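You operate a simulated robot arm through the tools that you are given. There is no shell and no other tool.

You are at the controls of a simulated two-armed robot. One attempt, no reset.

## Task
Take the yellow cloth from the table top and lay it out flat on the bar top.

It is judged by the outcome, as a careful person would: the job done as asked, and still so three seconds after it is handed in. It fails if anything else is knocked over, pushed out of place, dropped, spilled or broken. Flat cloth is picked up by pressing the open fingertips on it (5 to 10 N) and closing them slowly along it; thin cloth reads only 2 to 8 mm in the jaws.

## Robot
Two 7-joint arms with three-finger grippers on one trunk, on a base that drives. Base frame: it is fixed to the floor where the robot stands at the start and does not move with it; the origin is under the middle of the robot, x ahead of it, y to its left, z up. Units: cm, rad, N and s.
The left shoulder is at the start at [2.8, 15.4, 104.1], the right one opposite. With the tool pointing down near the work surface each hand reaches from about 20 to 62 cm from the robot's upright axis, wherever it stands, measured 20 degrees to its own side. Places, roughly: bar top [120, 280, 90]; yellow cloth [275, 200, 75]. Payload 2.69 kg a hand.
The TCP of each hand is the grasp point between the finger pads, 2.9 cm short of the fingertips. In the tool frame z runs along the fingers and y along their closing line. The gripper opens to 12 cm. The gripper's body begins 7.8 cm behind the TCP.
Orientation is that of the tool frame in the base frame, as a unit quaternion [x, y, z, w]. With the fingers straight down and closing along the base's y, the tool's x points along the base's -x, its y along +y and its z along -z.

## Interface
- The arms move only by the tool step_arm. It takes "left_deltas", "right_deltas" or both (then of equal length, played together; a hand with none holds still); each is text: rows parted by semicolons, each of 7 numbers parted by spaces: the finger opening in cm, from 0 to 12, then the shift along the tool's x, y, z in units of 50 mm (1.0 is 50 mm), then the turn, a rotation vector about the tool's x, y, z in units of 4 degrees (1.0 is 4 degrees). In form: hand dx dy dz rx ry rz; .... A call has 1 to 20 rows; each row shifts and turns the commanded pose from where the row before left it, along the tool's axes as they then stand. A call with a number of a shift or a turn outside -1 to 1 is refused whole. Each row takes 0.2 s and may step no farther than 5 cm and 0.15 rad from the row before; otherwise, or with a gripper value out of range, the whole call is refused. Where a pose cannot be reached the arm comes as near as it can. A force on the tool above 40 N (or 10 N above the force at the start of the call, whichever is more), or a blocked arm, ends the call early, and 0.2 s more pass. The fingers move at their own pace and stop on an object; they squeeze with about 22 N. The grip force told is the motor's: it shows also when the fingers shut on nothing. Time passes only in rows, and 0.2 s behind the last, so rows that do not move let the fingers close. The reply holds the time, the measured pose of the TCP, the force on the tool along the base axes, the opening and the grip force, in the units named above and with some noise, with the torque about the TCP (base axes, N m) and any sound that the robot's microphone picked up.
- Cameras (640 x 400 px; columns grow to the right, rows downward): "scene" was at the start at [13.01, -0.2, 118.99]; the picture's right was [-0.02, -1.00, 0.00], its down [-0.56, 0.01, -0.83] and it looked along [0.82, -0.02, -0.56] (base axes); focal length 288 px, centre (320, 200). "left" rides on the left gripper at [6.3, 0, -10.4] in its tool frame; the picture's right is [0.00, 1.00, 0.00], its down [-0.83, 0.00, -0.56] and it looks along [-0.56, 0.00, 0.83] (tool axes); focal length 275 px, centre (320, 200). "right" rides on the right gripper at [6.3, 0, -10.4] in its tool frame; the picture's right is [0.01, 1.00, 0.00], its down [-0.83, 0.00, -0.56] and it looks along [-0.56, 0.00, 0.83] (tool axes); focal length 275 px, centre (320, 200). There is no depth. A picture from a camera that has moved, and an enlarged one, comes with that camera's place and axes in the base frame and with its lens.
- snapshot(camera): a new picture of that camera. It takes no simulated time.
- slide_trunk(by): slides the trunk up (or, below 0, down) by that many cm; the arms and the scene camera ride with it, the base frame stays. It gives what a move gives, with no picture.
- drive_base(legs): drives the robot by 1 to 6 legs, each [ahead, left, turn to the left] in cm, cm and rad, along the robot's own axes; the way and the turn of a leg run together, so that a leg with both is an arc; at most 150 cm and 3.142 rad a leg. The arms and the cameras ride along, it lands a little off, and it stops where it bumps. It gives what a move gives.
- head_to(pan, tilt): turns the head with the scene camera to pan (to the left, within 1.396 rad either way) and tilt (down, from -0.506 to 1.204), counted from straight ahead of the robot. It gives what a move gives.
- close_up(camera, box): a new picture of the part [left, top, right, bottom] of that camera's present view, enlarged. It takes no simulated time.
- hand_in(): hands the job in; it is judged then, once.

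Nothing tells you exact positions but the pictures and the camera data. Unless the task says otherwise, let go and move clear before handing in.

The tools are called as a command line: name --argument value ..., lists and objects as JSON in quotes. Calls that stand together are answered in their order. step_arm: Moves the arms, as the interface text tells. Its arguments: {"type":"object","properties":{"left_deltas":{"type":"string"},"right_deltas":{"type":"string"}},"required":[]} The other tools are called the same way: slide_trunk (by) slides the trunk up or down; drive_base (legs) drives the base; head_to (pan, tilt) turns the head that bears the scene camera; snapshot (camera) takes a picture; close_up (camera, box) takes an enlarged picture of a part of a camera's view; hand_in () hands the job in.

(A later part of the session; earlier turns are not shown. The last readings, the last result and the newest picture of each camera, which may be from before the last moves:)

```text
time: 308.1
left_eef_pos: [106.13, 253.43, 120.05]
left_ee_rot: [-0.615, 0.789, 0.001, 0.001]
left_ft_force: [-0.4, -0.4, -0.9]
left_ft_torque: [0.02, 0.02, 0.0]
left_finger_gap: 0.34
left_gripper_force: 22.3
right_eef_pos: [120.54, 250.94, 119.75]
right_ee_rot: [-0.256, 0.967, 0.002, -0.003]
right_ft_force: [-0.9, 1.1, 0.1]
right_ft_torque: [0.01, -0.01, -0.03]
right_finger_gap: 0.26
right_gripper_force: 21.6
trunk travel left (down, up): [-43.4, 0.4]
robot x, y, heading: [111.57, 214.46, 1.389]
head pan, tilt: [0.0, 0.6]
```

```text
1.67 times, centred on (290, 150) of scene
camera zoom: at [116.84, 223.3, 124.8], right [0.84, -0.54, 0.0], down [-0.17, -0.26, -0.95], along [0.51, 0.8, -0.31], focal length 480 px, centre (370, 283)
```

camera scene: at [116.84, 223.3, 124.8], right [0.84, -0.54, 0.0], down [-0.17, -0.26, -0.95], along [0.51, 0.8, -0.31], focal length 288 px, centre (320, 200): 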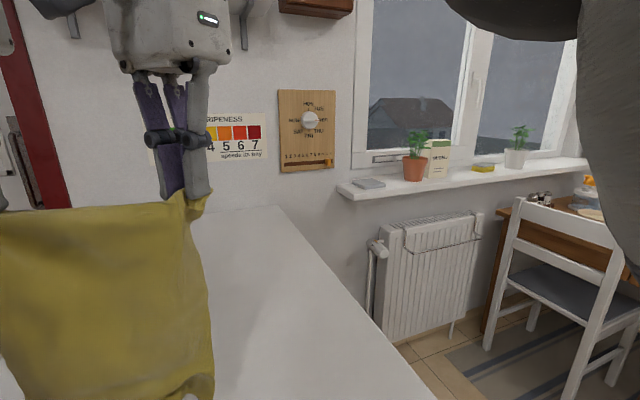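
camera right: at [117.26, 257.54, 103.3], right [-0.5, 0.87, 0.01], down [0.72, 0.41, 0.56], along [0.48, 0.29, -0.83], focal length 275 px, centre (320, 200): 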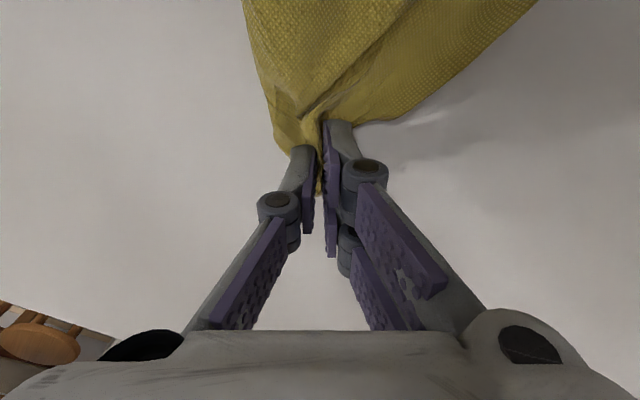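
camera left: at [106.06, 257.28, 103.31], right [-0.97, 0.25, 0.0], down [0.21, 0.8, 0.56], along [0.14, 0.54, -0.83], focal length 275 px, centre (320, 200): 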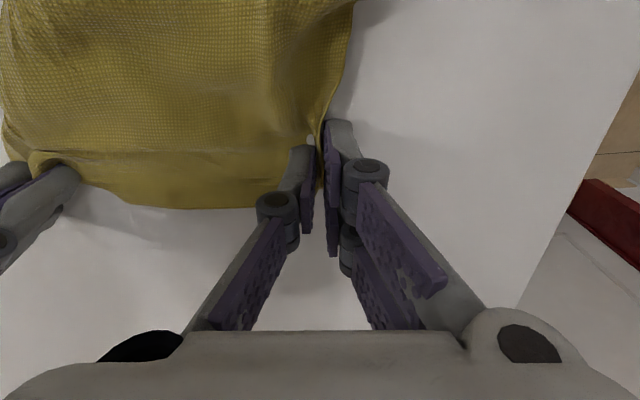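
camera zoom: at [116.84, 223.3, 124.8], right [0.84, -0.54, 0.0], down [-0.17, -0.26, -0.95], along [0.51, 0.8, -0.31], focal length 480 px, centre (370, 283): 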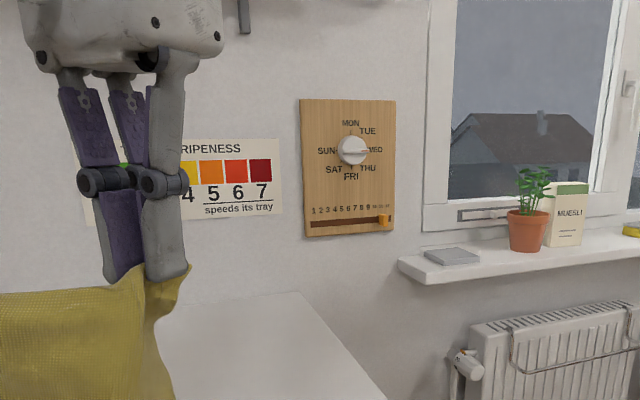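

head_to --pan 0.0 --tilt 0.7

snapshot --camera "scene"

snapshot --camera "left"

snapshot --camera "right"

```text
time: 308.7
left_eef_pos: [106.28, 253.44, 119.98]
left_ee_rot: [-0.614, 0.789, 0.001, 0.0]
left_ft_force: [0.2, -0.2, -0.5]
left_ft_torque: [-0.01, 0.05, 0.02]
left_finger_gap: 0.34
left_gripper_force: 24.3
right_eef_pos: [120.61, 250.84, 119.7]
right_ee_rot: [-0.255, 0.967, 0.001, -0.002]
right_ft_force: [-1.2, 0.5, 0.8]
right_ft_torque: [-0.03, 0.0, -0.04]
right_finger_gap: 0.26
right_gripper_force: 22.0
trunk travel left (down, up): [-43.4, 0.4]
robot x, y, heading: [111.95, 215.09, 1.392]
head pan, tilt: [0.0, 0.7]
```

```text
taken
camera scene: at [116.81, 223.31, 124.84], right [0.85, -0.53, 0.0], down [-0.17, -0.26, -0.95], along [0.51, 0.8, -0.31], focal length 288 px, centre (320, 200)
```

scene: 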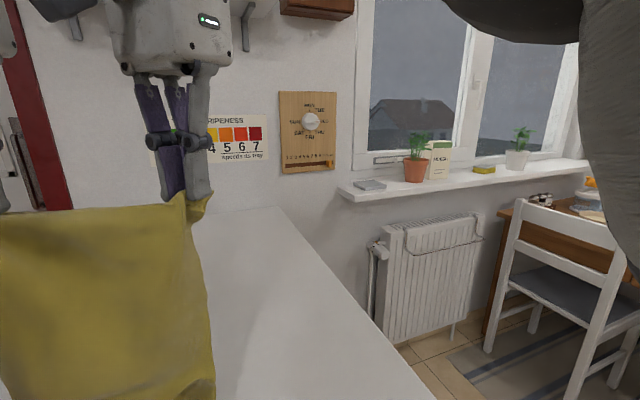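

```text
taken
camera left: at [104.6, 247.39, 130.49], right [-0.97, 0.25, 0.0], down [0.21, 0.8, 0.56], along [0.14, 0.54, -0.83], focal length 275 px, centre (320, 200)
```

left: 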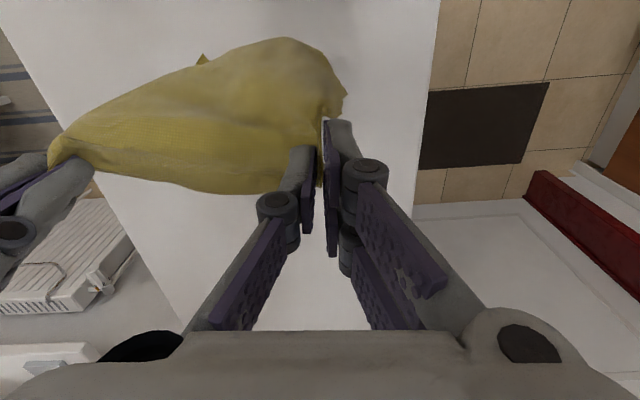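

```text
taken
camera right: at [115.15, 247.62, 130.17], right [-0.5, 0.87, 0.0], down [0.72, 0.41, 0.55], along [0.48, 0.28, -0.83], focal length 275 px, centre (320, 200)
```

right: 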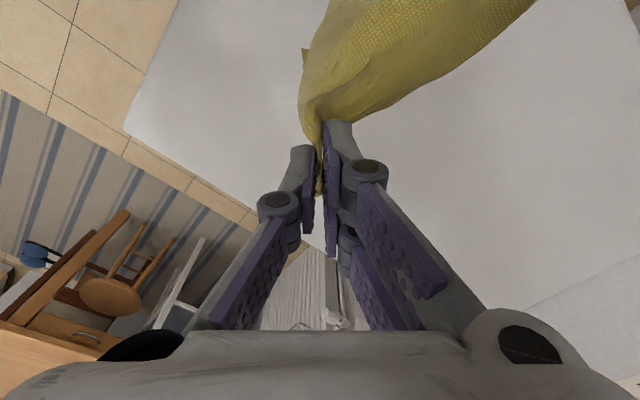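

head_to --pan -0.35 --tilt 0.8

snapshot --camera "scene"

```text
time: 309.6
left_eef_pos: [106.12, 253.37, 120.06]
left_ee_rot: [-0.614, 0.789, 0.0, 0.0]
left_ft_force: [0.2, 0.3, -0.7]
left_ft_torque: [0.01, 0.05, -0.01]
left_finger_gap: 0.33
left_gripper_force: 23.9
right_eef_pos: [120.47, 250.83, 119.93]
right_ee_rot: [-0.255, 0.967, 0.005, 0.0]
right_ft_force: [-0.7, -0.3, 0.1]
right_ft_torque: [-0.03, 0.0, -0.03]
right_finger_gap: 0.28
right_gripper_force: 22.3
trunk travel left (down, up): [-43.4, 0.4]
robot x, y, heading: [111.5, 214.98, 1.397]
head pan, tilt: [-0.351, 0.799]
```

```text
taken
camera scene: at [116.86, 223.28, 124.93], right [0.84, -0.54, 0.0], down [-0.16, -0.25, -0.95], along [0.51, 0.8, -0.3], focal length 288 px, centre (320, 200)
```

scene: 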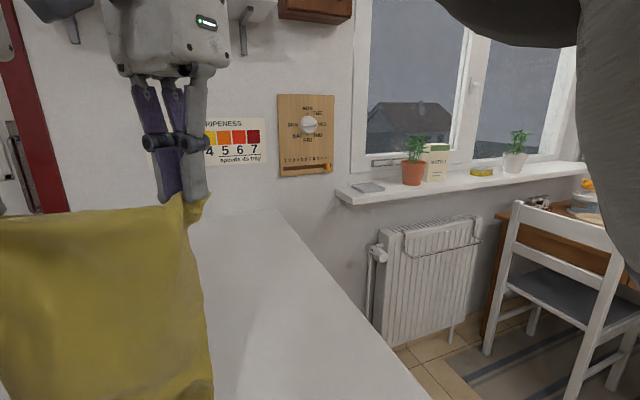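

The head is resting against the right arm. I lower the hands 5 cm and draw back a bit, which should free it.

step_arm --left_deltas "0 0.15 0 0.2 0 0 0; 0 0.2 0 0.2 0 0 0; 0 0.2 0 0.2 0 0 0; 0 0.2 0 0.1 0 0 0; 0 0.2 0 0 0 0 0; 0 0.2 0 0 0 0 0; 0 0 0 0 0 0 0" --right_deltas "0 0.096 -0.115 0.2 0 0 0; 0 0.128 -0.153 0.2 0 0 0; 0 0.128 -0.153 0.2 0 0 0; 0 0.128 -0.153 0.1 0 0 0; 0 0.128 -0.153 0 0 0 0; 0 0.128 -0.153 0 0 0 0; 0 0 0 0 0 0 0"

head_to --pan 0.0 --tilt 0.7

snapshot --camera "scene"

```text
time: 311.2
left_eef_pos: [104.73, 247.71, 116.42]
left_ee_rot: [-0.615, 0.788, 0.0, 0.001]
left_ft_force: [0.8, -0.4, -0.3]
left_ft_torque: [-0.01, -0.04, -0.02]
left_finger_gap: 0.33
left_gripper_force: 24.0
right_eef_pos: [119.28, 245.26, 116.29]
right_ee_rot: [-0.256, 0.967, 0.005, 0.001]
right_ft_force: [-0.8, 0.5, 0.3]
right_ft_torque: [-0.02, 0.03, -0.05]
right_finger_gap: 0.27
right_gripper_force: 22.1
trunk travel left (down, up): [-43.4, 0.4]
robot x, y, heading: [111.73, 214.47, 1.393]
head pan, tilt: [-0.351, 0.799]
```

```text
time: 312.0
left_eef_pos: [104.8, 247.59, 116.49]
left_ee_rot: [-0.614, 0.789, 0.001, 0.001]
left_ft_force: [1.4, -0.3, -0.5]
left_ft_torque: [-0.07, -0.02, 0.01]
left_finger_gap: 0.31
left_gripper_force: 24.2
right_eef_pos: [119.42, 245.12, 116.47]
right_ee_rot: [-0.257, 0.966, 0.007, 0.002]
right_ft_force: [-0.9, 0.4, 0.1]
right_ft_torque: [0.02, 0.05, 0.02]
right_finger_gap: 0.28
right_gripper_force: 22.1
trunk travel left (down, up): [-43.4, 0.4]
robot x, y, heading: [111.59, 214.76, 1.392]
head pan, tilt: [0.0, 0.7]
```

```text
taken
camera scene: at [113.36, 223.78, 121.38], right [0.98, -0.18, 0.0], down [-0.12, -0.63, -0.77], along [0.14, 0.75, -0.64], focal length 288 px, centre (320, 200)
```

scene: 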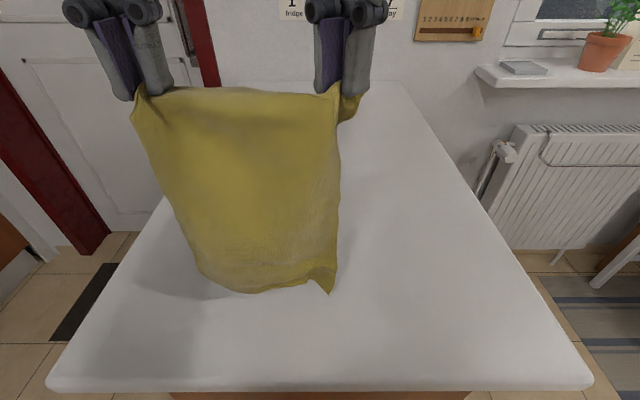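

Now the curtain hangs nicely (A at the lower right; B curled behind at the lower left). If after laying I drag the sheet forward, friction should roll B out. So I start nearer to me: tilt the head up out of the way, raise, draw back and set the lower edge down near the bar's front.

head_to --pan 0.0 --tilt 0.0

step_arm --left_deltas "0 0 0 -0.4 0 0 0; 0 0 0 -0.4 0 0 0; 0 0.2 0 -0.1 0 0 0; 0 0.2 0 0 0 0 0; 0 0.2 0 0 0 0 0; 0 0.2 0 0 0 0 0; 0 0.2 0 0 0 0 0; 0 0.2 0 0 0 0 0; 0 0.2 0 0 0 0 0; 0 0 0 0 0 0 0; 0 0 0 0 0 0 0" --right_deltas "0 0 0 -0.4 0 0 0; 0 0 0 -0.4 0 0 0; 0 0.128 -0.153 -0.1 0 0 0; 0 0.128 -0.153 0 0 0 0; 0 0.128 -0.153 0 0 0 0; 0 0.128 -0.153 0 0 0 0; 0 0.128 -0.153 0 0 0 0; 0 0.128 -0.153 0 0 0 0; 0 0.128 -0.153 0 0 0 0; 0 0 0 0 0 0 0; 0 0 0 0 0 0 0"

snapshot --camera "left"

snapshot --camera "scene"

```text
time: 313.1
left_eef_pos: [104.82, 247.74, 116.57]
left_ee_rot: [-0.614, 0.789, 0.0, -0.001]
left_ft_force: [1.6, 0.8, 0.0]
left_ft_torque: [0.0, -0.02, -0.02]
left_finger_gap: 0.25
left_gripper_force: 19.9
right_eef_pos: [119.4, 245.08, 116.41]
right_ee_rot: [-0.256, 0.967, 0.005, 0.001]
right_ft_force: [-0.8, 1.0, 0.2]
right_ft_torque: [0.0, 0.04, -0.02]
right_finger_gap: 0.29
right_gripper_force: 21.9
trunk travel left (down, up): [-43.4, 0.4]
robot x, y, heading: [111.75, 214.69, 1.389]
head pan, tilt: [0.0, 0.0]
```

```text
time: 315.5
left_eef_pos: [103.04, 241.02, 121.21]
left_ee_rot: [-0.614, 0.789, 0.001, 0.0]
left_ft_force: [6.7, -1.9, 0.6]
left_ft_torque: [-0.04, -0.13, -0.03]
left_finger_gap: 0.23
left_gripper_force: 21.2
right_eef_pos: [118.16, 238.21, 120.83]
right_ee_rot: [-0.256, 0.967, 0.006, 0.001]
right_ft_force: [-6.3, 1.4, -0.4]
right_ft_torque: [0.06, 0.16, -0.07]
right_finger_gap: 0.3
right_gripper_force: 22.1
trunk travel left (down, up): [-43.4, 0.4]
robot x, y, heading: [111.74, 214.65, 1.394]
head pan, tilt: [0.0, 0.0]
```

```text
taken
camera left: at [101.4, 234.95, 131.63], right [-0.97, 0.25, 0.0], down [0.21, 0.8, 0.56], along [0.14, 0.54, -0.83], focal length 275 px, centre (320, 200)
```

left: 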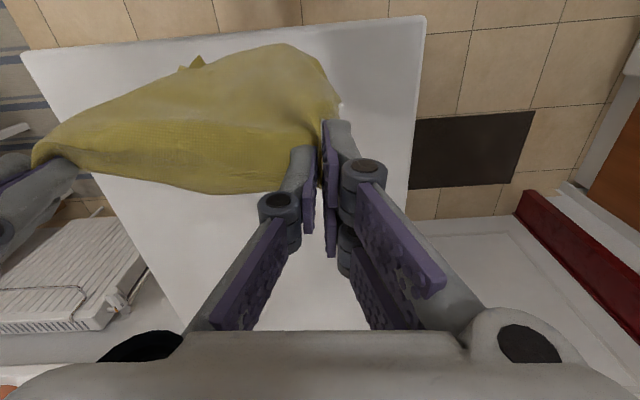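

```text
taken
camera scene: at [113.43, 224.26, 127.75], right [0.98, -0.18, 0.0], down [0.0, 0.0, -1.0], along [0.18, 0.98, 0.0], focal length 288 px, centre (320, 200)
```

scene: 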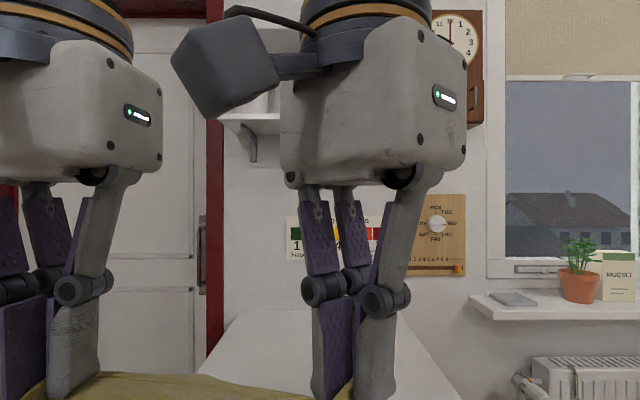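

step_arm --left_deltas "0 0 -0.09 0.28 0 0 0; 0 0 0 0.28 0 0 0; 0 0 0 0.28 0 0 0; 0 0 0 0.28 0 0 0; 0 -0.21 0.015 0.22 0 0 0; 0 -0.21 0.015 0.22 0 0 0; 0 -0.21 0.015 0.22 0 0 0; 0 -0.21 0.015 0.22 0 0 0; 0 -0.21 0.015 0.22 0 0 0; 0 -0.21 0.015 0.22 0 0 0; 0 -0.21 0.015 0.22 0 0 0; 0 -0.21 0.015 0.22 0 0 0; 0 0 0 0 0 0 0" --right_deltas "0 0.07 0.06 0.28 0 0 0; 0 0 0 0.28 0 0 0; 0 0 0 0.28 0 0 0; 0 0 0 0.28 0 0 0; 0 -0.135 0.161 0.22 0 0 0; 0 -0.135 0.161 0.22 0 0 0; 0 -0.135 0.161 0.22 0 0 0; 0 -0.135 0.161 0.22 0 0 0; 0 -0.135 0.161 0.22 0 0 0; 0 -0.135 0.161 0.22 0 0 0; 0 -0.135 0.161 0.22 0 0 0; 0 -0.135 0.161 0.22 0 0 0; 0 0 0 0 0 0 0"

head_to --pan 0.0 --tilt 0.85

snapshot --camera "scene"

```text
time: 318.3
left_eef_pos: [104.92, 249.13, 106.72]
left_ee_rot: [-0.614, 0.79, 0.001, 0.001]
left_ft_force: [0.8, -0.9, -0.7]
left_ft_torque: [0.01, 0.0, 0.06]
left_finger_gap: 0.26
left_gripper_force: 19.7
right_eef_pos: [119.18, 246.83, 106.63]
right_ee_rot: [-0.256, 0.967, 0.006, 0.002]
right_ft_force: [-0.7, -0.1, -0.5]
right_ft_torque: [0.0, -0.02, -0.02]
right_finger_gap: 0.26
right_gripper_force: 22.2
trunk travel left (down, up): [-43.4, 0.4]
robot x, y, heading: [111.7, 214.85, 1.394]
head pan, tilt: [0.0, 0.0]
```

```text
time: 319.4
left_eef_pos: [104.87, 249.23, 106.7]
left_ee_rot: [-0.614, 0.789, 0.001, 0.001]
left_ft_force: [0.7, -0.4, 0.1]
left_ft_torque: [-0.04, -0.04, -0.01]
left_finger_gap: 0.3
left_gripper_force: 23.9
right_eef_pos: [119.1, 246.83, 106.44]
right_ee_rot: [-0.255, 0.967, 0.005, 0.0]
right_ft_force: [-0.8, -0.1, -0.6]
right_ft_torque: [0.01, -0.01, -0.01]
right_finger_gap: 0.28
right_gripper_force: 22.0
trunk travel left (down, up): [-43.4, 0.4]
robot x, y, heading: [111.49, 214.96, 1.392]
head pan, tilt: [0.0, 0.85]
```

```text
taken
camera scene: at [113.22, 223.33, 120.44], right [0.98, -0.17, 0.0], down [-0.13, -0.71, -0.69], along [0.12, 0.68, -0.72], focal length 288 px, centre (320, 200)
```

scene: 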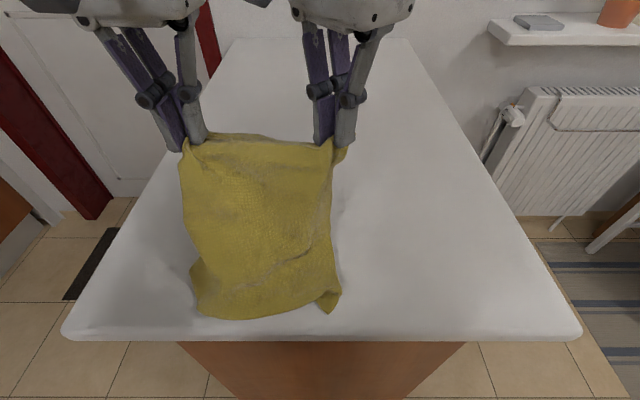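

Very good — it's laying as a rectangle. I continue forward and down, then drag on forward along the surface.

step_arm --left_deltas "0 -0.21 0.015 0.2 0 0 0; 0 -0.21 0.015 0.2 0 0 0; 0 -0.21 0.015 0.2 0 0 0; 0 -0.21 0.015 0.2 0 0 0; 0 -0.21 0.015 0.2 0 0 0; 0 -0.21 0.015 0.2 0 0 0; 0 -0.21 0.015 0.2 0 0 0; 0 -0.21 0.015 0.2 0 0 0; 0 -0.21 0.015 0.2 0 0 0; 0 -0.21 0.015 0.2 0 0 0; 0 -0.21 0.015 0.2 0 0 0; 0 -0.21 0.015 0.2 0 0 0; 0 -0.21 0.015 0.16 0 0 0; 0 -0.2 0.014 0 0 0 0; 0 -0.2 0.014 0 0 0 0; 0 -0.2 0.014 0 0 0 0; 0 -0.2 0.014 0 0 0 0; 0 -0.2 0.014 0 0 0 0; 0 0 0 0 0 0 0" --right_deltas "0 -0.135 0.161 0.2 0 0 0; 0 -0.135 0.161 0.2 0 0 0; 0 -0.135 0.161 0.2 0 0 0; 0 -0.135 0.161 0.2 0 0 0; 0 -0.135 0.161 0.2 0 0 0; 0 -0.135 0.161 0.2 0 0 0; 0 -0.135 0.161 0.2 0 0 0; 0 -0.135 0.161 0.2 0 0 0; 0 -0.135 0.161 0.2 0 0 0; 0 -0.135 0.161 0.2 0 0 0; 0 -0.135 0.161 0.2 0 0 0; 0 -0.135 0.161 0.2 0 0 0; 0 -0.135 0.161 0.16 0 0 0; 0 -0.129 0.153 0 0 0 0; 0 -0.129 0.153 0 0 0 0; 0 -0.129 0.153 0 0 0 0; 0 -0.129 0.153 0 0 0 0; 0 -0.129 0.153 0 0 0 0; 0 0 0 0 0 0 0"

snapshot --camera "scene"

close_up --camera "scene" --box '[160, 90, 400, 290]'

```text
time: 323.4
left_eef_pos: [108.16, 267.63, 94.03]
left_ee_rot: [-0.614, 0.789, 0.001, 0.001]
left_ft_force: [0.1, -0.2, -0.7]
left_ft_torque: [0.06, -0.01, 0.01]
left_finger_gap: 0.33
left_gripper_force: 21.7
right_eef_pos: [122.52, 265.27, 93.94]
right_ee_rot: [-0.256, 0.967, 0.005, 0.001]
right_ft_force: [-0.5, -0.2, -1.0]
right_ft_torque: [0.0, 0.02, -0.01]
right_finger_gap: 0.27
right_gripper_force: 21.8
trunk travel left (down, up): [-43.4, 0.4]
robot x, y, heading: [111.62, 214.56, 1.392]
head pan, tilt: [0.0, 0.85]
```

```text
taken
camera scene: at [113.21, 223.08, 120.15], right [0.98, -0.18, 0.0], down [-0.13, -0.74, -0.66], along [0.12, 0.65, -0.75], focal length 288 px, centre (320, 200)
```

scene: 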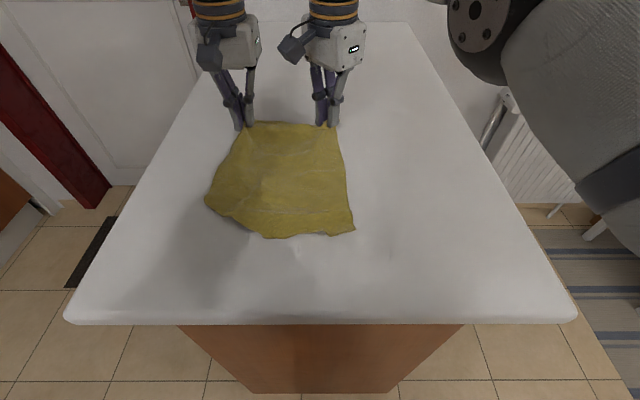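

```text
2.00 times, centred on (280, 190) of scene
camera zoom: at [113.21, 223.08, 120.15], right [0.98, -0.18, 0.0], down [-0.13, -0.74, -0.66], along [0.12, 0.65, -0.75], focal length 575 px, centre (400, 220)
```

zoom: 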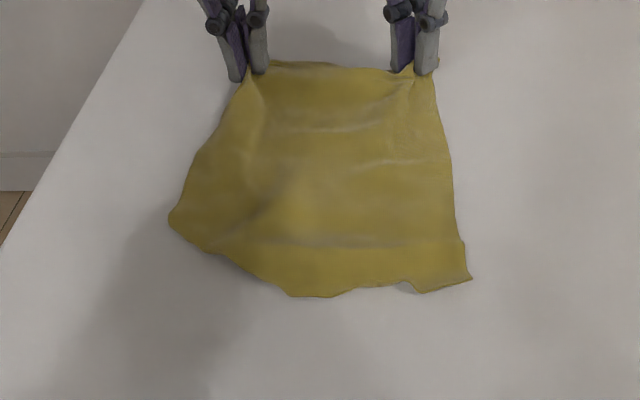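

Almost there: A, C, D are in place and flat; only B's small corner (about 9 cm) is tucked under at the near left. I release C, keep D in the right hand, and go for that folded corner.

step_arm --left_deltas "0 0 0 0.12 0 0 0; 0 0 0 0.06 0 0 0; 0.6 0 0 0 0 0 0; 1.2 0 0 0 0 0 0; 2 0 0 0 0 0 0; 3 0 0 0 0 0 0; 3.5 0 0 -0.3 0 0 0; 3.5 0 0 -0.7 0 0 0; 3.5 0 0.5 -0.7 0 0 0; 3.5 0.6 0.6 0 0 0 0; 3.5 0.8 0 0 0 0 0; 3.5 0.8 0 0 0 0 0; 3.5 0 0 0 0 0 1; 3.5 0 0 0 0 0 1; 3.5 0 0 0 0 0 1; 3.5 0 0 0 0 0 1; 3.5 0 0 0 0 0 1; 3.5 0 0 0 0 0 1; 3.5 0 0 0 0 0 1; 3.5 0 0 0 0 0 1"

snapshot --camera "left"

close_up --camera "scene" --box '[160, 90, 400, 290]'

```text
time: 327.6
left_eef_pos: [100.09, 258.35, 101.46]
left_ee_rot: [-0.373, 0.928, 0.002, 0.001]
left_ft_force: [0.4, -0.1, 0.2]
left_ft_torque: [0.03, 0.02, 0.01]
left_finger_gap: 3.51
left_gripper_force: 0.0
right_eef_pos: [122.66, 265.3, 93.96]
right_ee_rot: [-0.256, 0.967, 0.005, 0.001]
right_ft_force: [0.5, 0.4, -0.2]
right_ft_torque: [-0.01, 0.01, -0.02]
right_finger_gap: 0.28
right_gripper_force: 22.3
trunk travel left (down, up): [-43.4, 0.4]
robot x, y, heading: [111.51, 214.97, 1.392]
head pan, tilt: [0.0, 0.85]
```

```text
taken
camera left: at [95.53, 254.04, 111.94], right [-0.69, 0.73, 0.0], down [0.6, 0.57, 0.56], along [0.4, 0.38, -0.83], focal length 275 px, centre (320, 200)
```

left: 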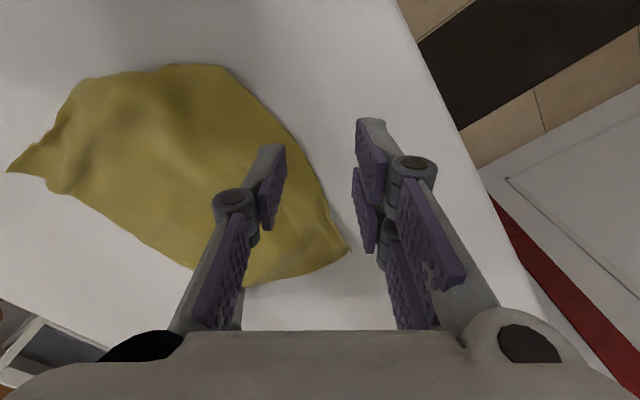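

```text
2.00 times, centred on (280, 190) of scene
camera zoom: at [113.22, 223.11, 120.14], right [0.98, -0.18, 0.0], down [-0.13, -0.74, -0.66], along [0.12, 0.65, -0.75], focal length 575 px, centre (400, 220)
```

zoom: 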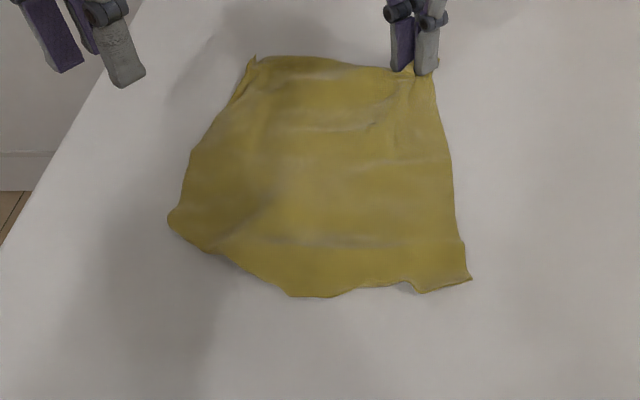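

Everything is flat but the tucked B corner, whose fold runs from about (110,244) to (103,250.6). I place the left hand over the middle of that fold.

step_arm --left_deltas "3.6 0.108 -0.797 0 0 0 0; 3.6 0.108 -0.797 0 0 0 0; 3.6 0.108 -0.797 0 0 0 0; 3.6 0 0 0.5 0 0 0; 3.6 0 0 0.5 0 0 0; 3.6 0 0 0.3 0 0 0; 3.6 0 0 0.12 0 0 0; 3.6 0 0 0.06 0 0 0; 3.6 0 0 0 0 0 0"

snapshot --camera "left"

```text
time: 329.6
left_eef_pos: [107.25, 248.7, 94.06]
left_ee_rot: [-0.373, 0.928, 0.001, 0.001]
left_ft_force: [0.6, -0.1, 0.1]
left_ft_torque: [0.03, 0.01, -0.03]
left_finger_gap: 3.61
left_gripper_force: 0.1
right_eef_pos: [122.61, 265.36, 93.94]
right_ee_rot: [-0.257, 0.966, 0.005, 0.0]
right_ft_force: [0.0, 0.2, -0.3]
right_ft_torque: [0.01, 0.02, 0.01]
right_finger_gap: 0.27
right_gripper_force: 21.9
trunk travel left (down, up): [-43.4, 0.4]
robot x, y, heading: [111.74, 214.61, 1.395]
head pan, tilt: [0.0, 0.85]
```

```text
taken
camera left: at [102.63, 244.37, 104.56], right [-0.69, 0.73, 0.0], down [0.6, 0.57, 0.56], along [0.4, 0.38, -0.83], focal length 275 px, centre (320, 200)
```

left: 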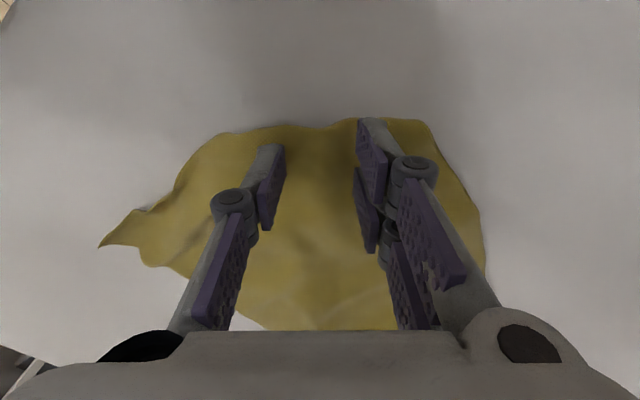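

step_arm --left_deltas "3.6 0.12 0 0.06 0 0 0; 3.6 0 0 0.06 0 0 0; 3.6 0 0 0.04 0 0 0; 3.6 0 0 0.02 0 0 0; 3.6 0 0 0 0 0 0"

```text
time: 330.8
left_eef_pos: [106.82, 248.33, 93.18]
left_ee_rot: [-0.373, 0.928, 0.001, 0.0]
left_ft_force: [-0.2, -0.2, -0.5]
left_ft_torque: [0.01, 0.0, -0.03]
left_finger_gap: 3.6
left_gripper_force: 0.1
right_eef_pos: [122.66, 265.34, 93.96]
right_ee_rot: [-0.256, 0.967, 0.005, 0.001]
right_ft_force: [0.1, 0.5, -0.1]
right_ft_torque: [-0.03, 0.0, -0.05]
right_finger_gap: 0.26
right_gripper_force: 22.0
trunk travel left (down, up): [-43.4, 0.4]
robot x, y, heading: [111.7, 214.89, 1.391]
head pan, tilt: [0.0, 0.85]
```

step_arm --left_deltas "3.6 0 0 0.03 0 0 0; 3.6 0 0 0.02 0 0 0; 3.6 0 0 0 0 0 0"

```text
time: 331.6
left_eef_pos: [106.78, 248.16, 92.96]
left_ee_rot: [-0.373, 0.928, 0.003, 0.003]
left_ft_force: [2.0, -0.5, 19.8]
left_ft_torque: [0.03, -0.03, 0.01]
left_finger_gap: 3.5
left_gripper_force: 0.1
right_eef_pos: [122.6, 265.21, 94.1]
right_ee_rot: [-0.256, 0.967, 0.007, 0.002]
right_ft_force: [0.6, 0.1, -0.1]
right_ft_torque: [0.0, 0.02, 0.0]
right_finger_gap: 0.27
right_gripper_force: 22.2
trunk travel left (down, up): [-43.4, 0.4]
robot x, y, heading: [111.88, 214.86, 1.391]
head pan, tilt: [0.0, 0.85]
```

step_arm --left_deltas "3.4 0 0 -0.02 0 0 0; 3.2 0 0 0 0 0 0; 3.0 0 0 0 0 0 0; 2.8 0 0 0 0 0 0; 2.6 0 0 0 0 0 0; 2.4 0 0 0 0 0 0; 2.2 0 0 0 0 0 0; 2.0 0 0 0 0 0 0; 1.8 0 0 0 0 0 0; 1.6 0 0 0 0 0 0; 1.4 0 0 0 0 0 0; 1.2 0 0 0 0 0 0; 1.0 0 0 0 0 0 0; 0.8 0 0 0 0 0 0; 0.6 0 0 0 0 0 0; 0.4 0 0 0 0 0 0; 0.2 0 0 0 0 0 0; 0 0 0 0 0 0 0; 0 0 0 0 0 0 0; 0 0 0 0 0 0 0"

snapshot --camera "left"

```text
time: 335.8
left_eef_pos: [106.73, 248.13, 92.92]
left_ee_rot: [-0.373, 0.928, 0.001, 0.001]
left_ft_force: [-0.1, 0.8, 1.1]
left_ft_torque: [0.0, 0.0, 0.0]
left_finger_gap: 0.25
left_gripper_force: 20.7
right_eef_pos: [122.67, 265.31, 94.01]
right_ee_rot: [-0.257, 0.966, 0.005, 0.002]
right_ft_force: [-0.4, -0.4, -0.5]
right_ft_torque: [-0.03, -0.01, -0.02]
right_finger_gap: 0.28
right_gripper_force: 22.1
trunk travel left (down, up): [-43.4, 0.4]
robot x, y, heading: [111.47, 214.76, 1.398]
head pan, tilt: [0.0, 0.85]
```

```text
taken
camera left: at [102.23, 243.89, 103.46], right [-0.69, 0.73, 0.0], down [0.6, 0.57, 0.56], along [0.4, 0.38, -0.83], focal length 275 px, centre (320, 200)
```

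left: 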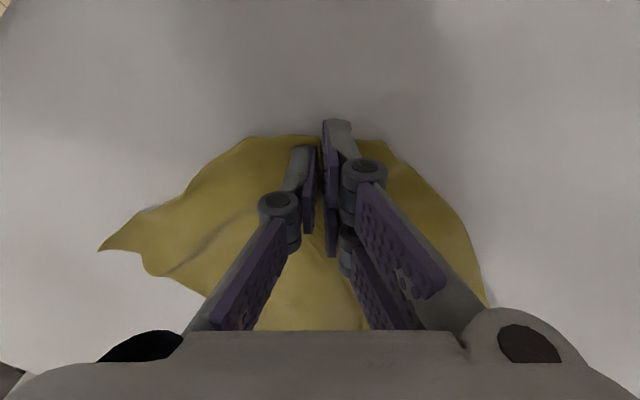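

step_arm --left_deltas "0 0 0 -0.2 0 0 0; 0 0.06 0 -0.3 0 0 0; 0 0.06 0 -0.3 0 0 0; 0 0.06 0 -0.3 0 0 0; 0 0.06 0 -0.3 0 0 0; 0 0.06 0 -0.3 0 0 0; 0 0 0 0 0 0 0; 0 0 0 0 0 0 0" --right_deltas "0 0 0 0 0 0 0; 0 0.115 -0.034 0 0 0 0; 0 0.115 -0.034 0 0 0 0; 0 0.115 -0.034 0 0 0 0; 0 0.115 -0.034 0 0 0 0; 0 0.115 -0.034 0 0 0 0; 0 0 0 0 0 0 0; 0 0 0 0 0 0 0"

snapshot --camera "scene"

snapshot --camera "left"

```text
time: 337.6
left_eef_pos: [105.66, 247.17, 101.44]
left_ee_rot: [-0.373, 0.928, 0.0, 0.001]
left_ft_force: [0.3, 0.5, -0.4]
left_ft_torque: [0.0, 0.01, 0.01]
left_finger_gap: 0.28
left_gripper_force: 21.6
right_eef_pos: [120.52, 263.2, 93.9]
right_ee_rot: [-0.255, 0.967, 0.006, 0.001]
right_ft_force: [0.7, -0.2, 0.0]
right_ft_torque: [-0.01, -0.05, -0.01]
right_finger_gap: 0.28
right_gripper_force: 21.5
trunk travel left (down, up): [-43.4, 0.4]
robot x, y, heading: [111.55, 214.62, 1.392]
head pan, tilt: [0.0, 0.85]
```

```text
taken
camera scene: at [113.22, 223.11, 120.14], right [0.98, -0.18, 0.0], down [-0.13, -0.74, -0.66], along [0.12, 0.65, -0.75], focal length 288 px, centre (320, 200)
```

scene: 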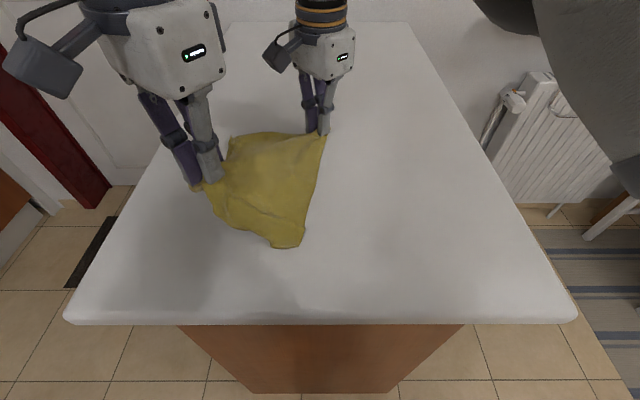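

```text
taken
camera left: at [101.07, 242.91, 111.96], right [-0.69, 0.72, 0.0], down [0.6, 0.57, 0.56], along [0.4, 0.38, -0.83], focal length 275 px, centre (320, 200)
```

left: 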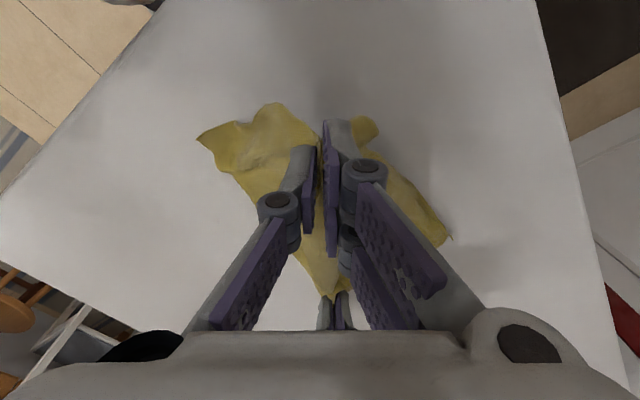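

The corner is lifted and its flap hangs below. I lower it while moving inward, with D drawn back out, so the flap trails outward.

step_arm --left_deltas "0 0 0 0.1 0 0 0; 0 -0.15 0 0.2 0 0 0; 0 -0.15 0 0.2 0 0 0; 0 -0.15 0 0.2 0 0 0; 0 -0.15 0 0.2 0 0 0; 0 -0.15 0 0.2 0 0 0; 0 -0.15 0 0.2 0 0 0; 0 -0.1 0 0.2 0 0 0; 0 0 0 0 0 0 0" --right_deltas "0 0 0 0 0 0 0; 0 0 0 0 0 0 0; 0 0 0 0 0 0 0; 0 -0.1 0.03 0 0 0 0; 0 -0.115 0.034 0 0 0 0; 0 -0.115 0.034 0 0 0 0; 0 -0.115 0.034 0 0 0 0; 0 -0.115 0.034 0 0 0 0; 0 0 0 0 0 0 0"

snapshot --camera "scene"

snapshot --camera "left"

```text
time: 339.6
left_eef_pos: [109.23, 250.54, 94.01]
left_ee_rot: [-0.373, 0.928, 0.002, 0.001]
left_ft_force: [-0.4, -0.3, -0.1]
left_ft_torque: [0.06, 0.0, -0.01]
left_finger_gap: 0.23
left_gripper_force: 20.4
right_eef_pos: [122.64, 265.25, 93.98]
right_ee_rot: [-0.256, 0.967, 0.005, 0.002]
right_ft_force: [0.3, 0.4, 0.0]
right_ft_torque: [-0.03, 0.03, -0.02]
right_finger_gap: 0.28
right_gripper_force: 22.2
trunk travel left (down, up): [-43.4, 0.4]
robot x, y, heading: [111.57, 214.63, 1.396]
head pan, tilt: [0.0, 0.85]
```

```text
taken
camera scene: at [113.21, 223.09, 120.14], right [0.98, -0.18, 0.0], down [-0.13, -0.74, -0.66], along [0.12, 0.65, -0.75], focal length 288 px, centre (320, 200)
```

scene: 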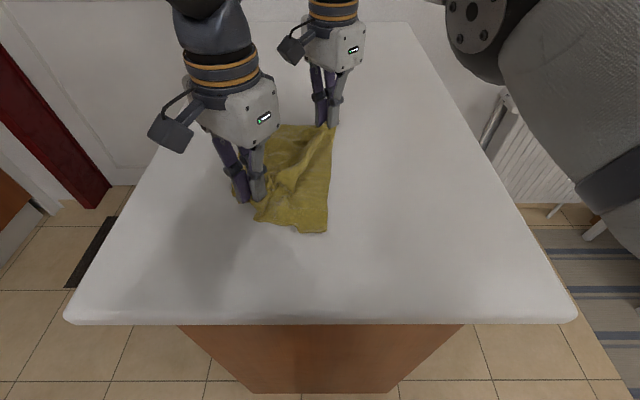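

```text
taken
camera left: at [104.74, 246.3, 104.49], right [-0.69, 0.73, 0.0], down [0.6, 0.57, 0.56], along [0.4, 0.38, -0.83], focal length 275 px, centre (320, 200)
```

left: 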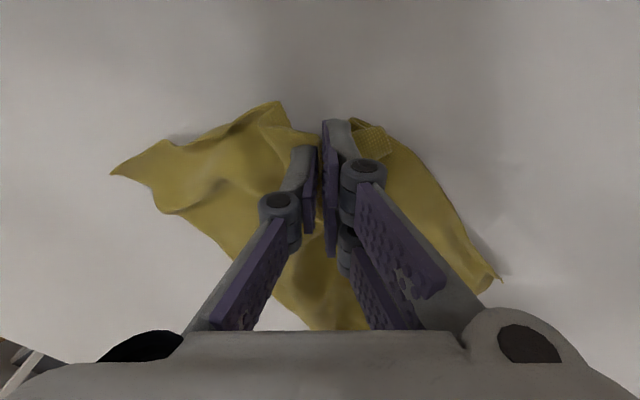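

step_arm --left_deltas "0 0 0 0.12 0 0 0; 0.6 0 0 0.04 0 0 0; 1.2 0 0 0 0 0 0; 2 0 0 0 0 0 0; 3 0 0 0 0 0 0; 3.5 0 0 -0.3 0 0 0; 3.5 0 0 -0.7 0 0 0; 3.5 0.3 0.2 -0.7 0 0 0; 3.5 0.6 0.4 0 0 0 0; 3.5 0.6 0.4 0 0 0 0; 3.5 0.4 0.3 0 0 0 0; 3.5 0 0 0 0 0 0"

close_up --camera "scene" --box '[180, 100, 380, 260]'

snapshot --camera "left"

```text
time: 342.2
left_eef_pos: [97.86, 248.64, 101.65]
left_ee_rot: [-0.373, 0.928, 0.002, 0.001]
left_ft_force: [0.3, 0.4, -0.3]
left_ft_torque: [0.01, 0.01, 0.01]
left_finger_gap: 3.49
left_gripper_force: 0.1
right_eef_pos: [122.62, 265.26, 93.84]
right_ee_rot: [-0.256, 0.967, 0.005, 0.002]
right_ft_force: [0.5, 0.3, 0.3]
right_ft_torque: [-0.08, 0.0, 0.0]
right_finger_gap: 0.26
right_gripper_force: 21.9
trunk travel left (down, up): [-43.4, 0.4]
robot x, y, heading: [111.7, 214.85, 1.392]
head pan, tilt: [0.0, 0.85]
```

```text
2.50 times, centred on (280, 180) of scene
camera zoom: at [113.26, 223.1, 120.14], right [0.98, -0.18, 0.0], down [-0.13, -0.74, -0.66], along [0.12, 0.65, -0.75], focal length 719 px, centre (420, 250)
```

zoom: 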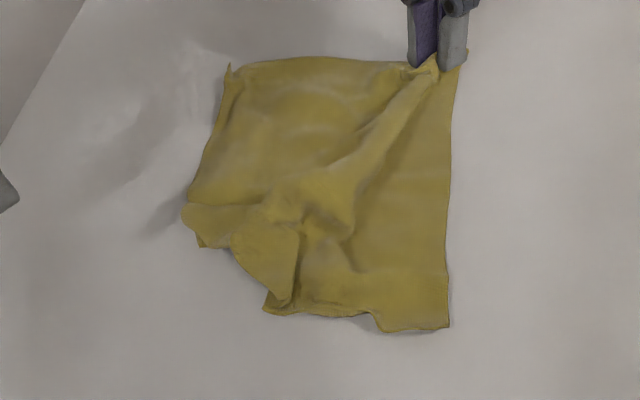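

```text
taken
camera left: at [93.31, 244.42, 112.21], right [-0.69, 0.73, 0.0], down [0.6, 0.57, 0.56], along [0.4, 0.38, -0.83], focal length 275 px, centre (320, 200)
```

left: 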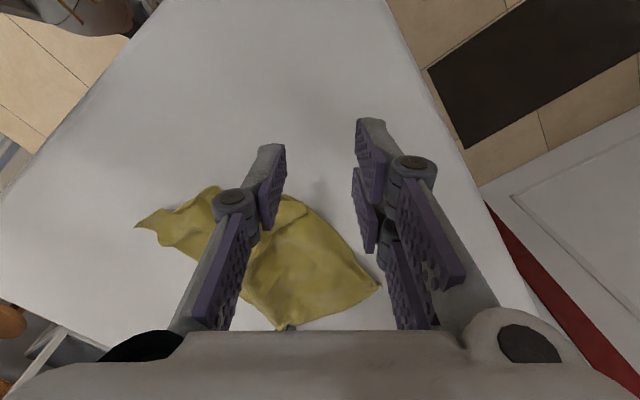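

close_up --camera "scene" --box '[225, 165, 325, 240]'

close_up --camera "left" --box '[120, 170, 400, 340]'

```text
5.33 times, centred on (275, 202) of scene
camera zoom: at [113.26, 223.1, 120.14], right [0.98, -0.18, 0.0], down [-0.13, -0.74, -0.66], along [0.12, 0.65, -0.75], focal length 1534 px, centre (560, 187)
```

zoom: 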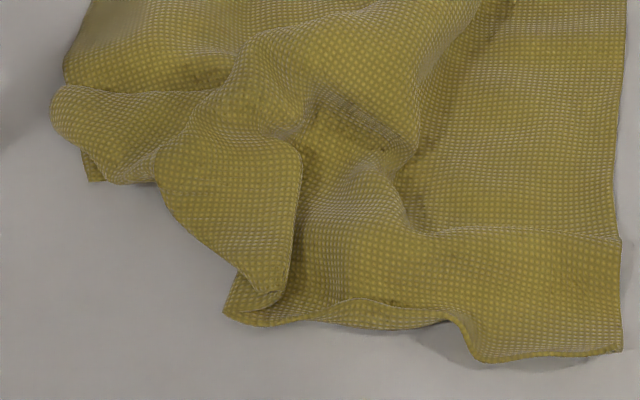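

```text
2.29 times, centred on (260, 255) of left
camera zoom: at [93.31, 244.42, 112.21], right [-0.69, 0.73, 0.0], down [0.6, 0.57, 0.56], along [0.4, 0.38, -0.83], focal length 629 px, centre (457, 74)
```

zoom: 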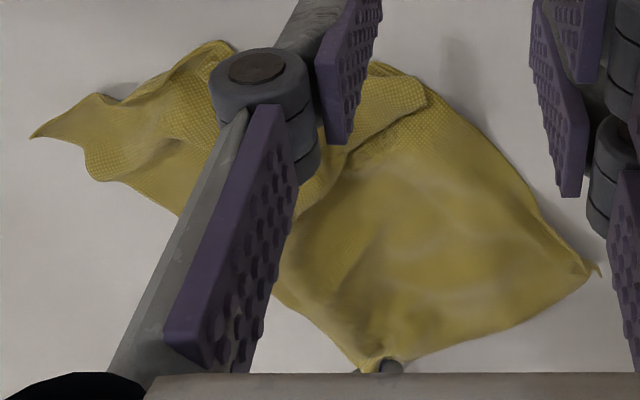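

B's tongue has come out on top but is bunched. The cleanest fix is to lift once more by C and D (D is still held) and shake it gently so B drops free. I take C again with the left hand.

step_arm --left_deltas "3.4 -0.687 0.167 0 0 0 0; 3.4 -0.687 0.167 0 0 0 0; 3.4 -0.687 0.167 0 0 0 0; 3.4 -0.687 0.167 0 0 0 0; 3.4 -0.687 0.167 0 0 0 0; 3.4 -0.687 0.167 0 0 0 0; 3.4 0 0 0.05 0 0 -1; 3.4 0 0 0.05 0 0 -1; 3.4 0 0 0.05 0 0 -1; 3.4 0 0 0.05 0 0 -1; 3.4 0 0 0.05 0 0 -1; 3.4 0 0 0.05 0 0 -1; 3.4 0 0 0.05 0 0 -1; 3.4 0 0 0.05 0 0 -1; 3.4 0 0 0 0 0 0"

snapshot --camera "left"

```text
time: 345.4
left_eef_pos: [109.39, 266.71, 99.67]
left_ee_rot: [-0.614, 0.789, 0.001, 0.0]
left_ft_force: [0.0, 0.2, -0.6]
left_ft_torque: [0.0, 0.02, 0.01]
left_finger_gap: 3.39
left_gripper_force: 0.2
right_eef_pos: [122.46, 265.44, 93.94]
right_ee_rot: [-0.257, 0.966, 0.006, 0.0]
right_ft_force: [0.2, -0.3, 0.6]
right_ft_torque: [-0.01, 0.03, -0.02]
right_finger_gap: 0.27
right_gripper_force: 21.5
trunk travel left (down, up): [-43.4, 0.4]
robot x, y, heading: [111.54, 214.85, 1.39]
head pan, tilt: [0.0, 0.85]
```

```text
taken
camera left: at [107.84, 260.62, 110.21], right [-0.97, 0.25, 0.0], down [0.21, 0.8, 0.56], along [0.14, 0.54, -0.83], focal length 275 px, centre (320, 200)
```

left: 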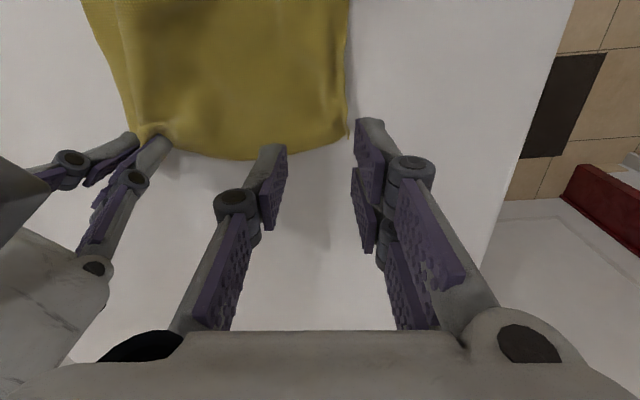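

C is right where wanted. Lowering and closing on it.

step_arm --left_deltas "3.4 0 0 0.5 0 0 0; 3.4 0 0 0.5 0 0 0; 3.4 0 0 0.2 0 0 0; 3.4 0 0 0.08 0 0 0; 3.4 0 0 0.04 0 0 0; 3.4 0 0 0.02 0 0 0; 3.4 0 0 0 0 0 0"

```text
time: 347.0
left_eef_pos: [109.45, 266.61, 92.94]
left_ee_rot: [-0.615, 0.788, 0.001, 0.0]
left_ft_force: [0.0, -0.3, 0.9]
left_ft_torque: [0.02, 0.02, -0.03]
left_finger_gap: 3.38
left_gripper_force: 0.0
right_eef_pos: [122.62, 265.41, 93.87]
right_ee_rot: [-0.256, 0.967, 0.006, 0.001]
right_ft_force: [0.9, 0.4, 0.2]
right_ft_torque: [-0.01, -0.03, -0.03]
right_finger_gap: 0.26
right_gripper_force: 22.1
trunk travel left (down, up): [-43.4, 0.4]
robot x, y, heading: [111.89, 214.69, 1.394]
head pan, tilt: [0.0, 0.85]
```

step_arm --left_deltas "3.2 0 0 0.025 0 0 0; 3.0 0 0 0 0 0 0; 2.8 0 0 0 0 0 0; 2.6 0 0 0 0 0 0; 2.4 0 0 0 0 0 0; 2.2 0 0 0 0 0 0; 2.0 0 0 0 0 0 0; 1.8 0 0 0 0 0 0; 1.6 0 0 0 0 0 0; 1.4 0 0 0 0 0 0; 1.2 0 0 0 0 0 0; 1.0 0 0 0 0 0 0; 0.8 0 0 0 0 0 0; 0.6 0 0 0 0 0 0; 0.4 0 0 0 0 0 0; 0.2 0 0 0 0 0 0; 0 0 0 0 0 0 0; 0 0 0 0 0 0 0; 0 0 0 0 0 0 0"

snapshot --camera "left"

```text
time: 351.0
left_eef_pos: [109.5, 266.67, 92.88]
left_ee_rot: [-0.615, 0.789, 0.001, 0.001]
left_ft_force: [0.8, -0.5, 3.0]
left_ft_torque: [-0.03, -0.07, -0.01]
left_finger_gap: 0.22
left_gripper_force: 22.4
right_eef_pos: [122.55, 265.35, 94.0]
right_ee_rot: [-0.256, 0.967, 0.006, 0.001]
right_ft_force: [-0.4, 0.5, -0.3]
right_ft_torque: [-0.03, 0.01, -0.01]
right_finger_gap: 0.26
right_gripper_force: 22.1
trunk travel left (down, up): [-43.4, 0.4]
robot x, y, heading: [111.48, 214.44, 1.39]
head pan, tilt: [0.0, 0.85]
```

```text
taken
camera left: at [107.85, 260.56, 103.42], right [-0.97, 0.25, 0.0], down [0.21, 0.8, 0.56], along [0.14, 0.54, -0.83], focal length 275 px, centre (320, 200)
```

left: 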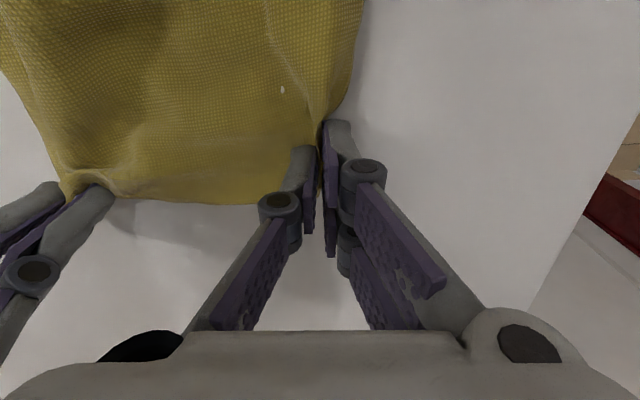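

C and D are both held. Head up out of the way, then I lift while drawing back.

head_to --pan 0.0 --tilt 0.0

step_arm --left_deltas "0 0 -0.03 -0.3 0 0 0; 0 0.266 -0.019 -0.36 0 0 0; 0 0.266 -0.019 -0.36 0 0 0; 0 0.266 -0.019 -0.36 0 0 0; 0 0.266 -0.019 -0.36 0 0 0; 0 0.266 -0.019 -0.36 0 0 0; 0 0.266 -0.019 -0.36 0 0 0; 0 0.266 -0.019 -0.36 0 0 0; 0 0.266 -0.019 -0.36 0 0 0; 0 0.266 -0.019 -0.36 0 0 0; 0 0.266 -0.019 -0.36 0 0 0; 0 0.266 -0.019 -0.36 0 0 0; 0 0.266 -0.019 -0.36 0 0 0; 0 0.266 -0.019 -0.36 0 0 0; 0 0.266 -0.019 -0.36 0 0 0; 0 0 0 -0.2 0 0 0; 0 0 0 0 0 0 0; 0 0 0 0 0 0 0" --right_deltas "0 0.03 0.02 -0.3 0 0 0; 0 0.171 -0.204 -0.35 0 0 0; 0 0.171 -0.204 -0.35 0 0 0; 0 0.171 -0.204 -0.35 0 0 0; 0 0.171 -0.204 -0.35 0 0 0; 0 0.171 -0.204 -0.35 0 0 0; 0 0.171 -0.204 -0.35 0 0 0; 0 0.171 -0.204 -0.35 0 0 0; 0 0.171 -0.204 -0.35 0 0 0; 0 0.171 -0.204 -0.35 0 0 0; 0 0.171 -0.204 -0.35 0 0 0; 0 0.171 -0.204 -0.35 0 0 0; 0 0.171 -0.204 -0.35 0 0 0; 0 0.171 -0.204 -0.35 0 0 0; 0 0.171 -0.204 -0.35 0 0 0; 0 0 0 -0.2 0 0 0; 0 0 0 0 0 0 0; 0 0 0 0 0 0 0"

head_to --pan 0.0 --tilt 0.6

snapshot --camera "scene"

```text
time: 352.2
left_eef_pos: [109.5, 266.61, 92.91]
left_ee_rot: [-0.615, 0.789, 0.0, 0.001]
left_ft_force: [1.0, 0.4, 1.1]
left_ft_torque: [-0.02, -0.02, -0.03]
left_finger_gap: 0.22
left_gripper_force: 19.9
right_eef_pos: [122.39, 265.23, 93.77]
right_ee_rot: [-0.257, 0.966, 0.006, 0.001]
right_ft_force: [0.1, 0.6, -0.3]
right_ft_torque: [-0.03, 0.01, -0.01]
right_finger_gap: 0.26
right_gripper_force: 21.5
trunk travel left (down, up): [-43.4, 0.4]
robot x, y, heading: [111.59, 214.51, 1.393]
head pan, tilt: [0.0, 0.0]
```

```text
time: 356.0
left_eef_pos: [106.15, 248.19, 120.47]
left_ee_rot: [-0.614, 0.789, 0.001, 0.001]
left_ft_force: [-0.1, -0.8, -0.5]
left_ft_torque: [-0.03, -0.03, -0.02]
left_finger_gap: 0.22
left_gripper_force: 22.2
right_eef_pos: [118.85, 246.72, 120.68]
right_ee_rot: [-0.256, 0.967, 0.004, 0.002]
right_ft_force: [-0.1, -0.1, 0.1]
right_ft_torque: [-0.02, 0.01, 0.0]
right_finger_gap: 0.28
right_gripper_force: 22.2
trunk travel left (down, up): [-43.4, 0.4]
robot x, y, heading: [111.78, 214.82, 1.394]
head pan, tilt: [0.0, 0.0]
```

```text
time: 357.0
left_eef_pos: [106.27, 248.05, 120.68]
left_ee_rot: [-0.615, 0.789, 0.001, 0.0]
left_ft_force: [-0.3, -0.2, 1.6]
left_ft_torque: [-0.06, -0.14, 0.0]
left_finger_gap: 0.18
left_gripper_force: 22.3
right_eef_pos: [118.99, 246.64, 120.73]
right_ee_rot: [-0.256, 0.967, 0.006, 0.001]
right_ft_force: [0.2, 0.7, -1.4]
right_ft_torque: [-0.02, 0.04, -0.02]
right_finger_gap: 0.32
right_gripper_force: 21.8
trunk travel left (down, up): [-43.4, 0.4]
robot x, y, heading: [111.55, 214.8, 1.393]
head pan, tilt: [0.0, 0.6]
```

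```text
taken
camera scene: at [113.4, 224.11, 122.24], right [0.98, -0.18, 0.0], down [-0.1, -0.56, -0.83], along [0.15, 0.81, -0.56], focal length 288 px, centre (320, 200)
```

scene: 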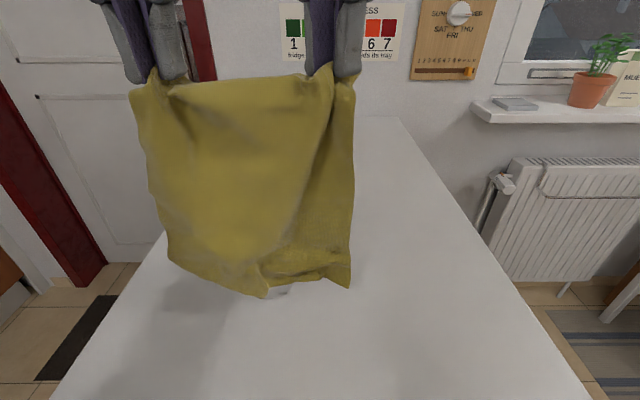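

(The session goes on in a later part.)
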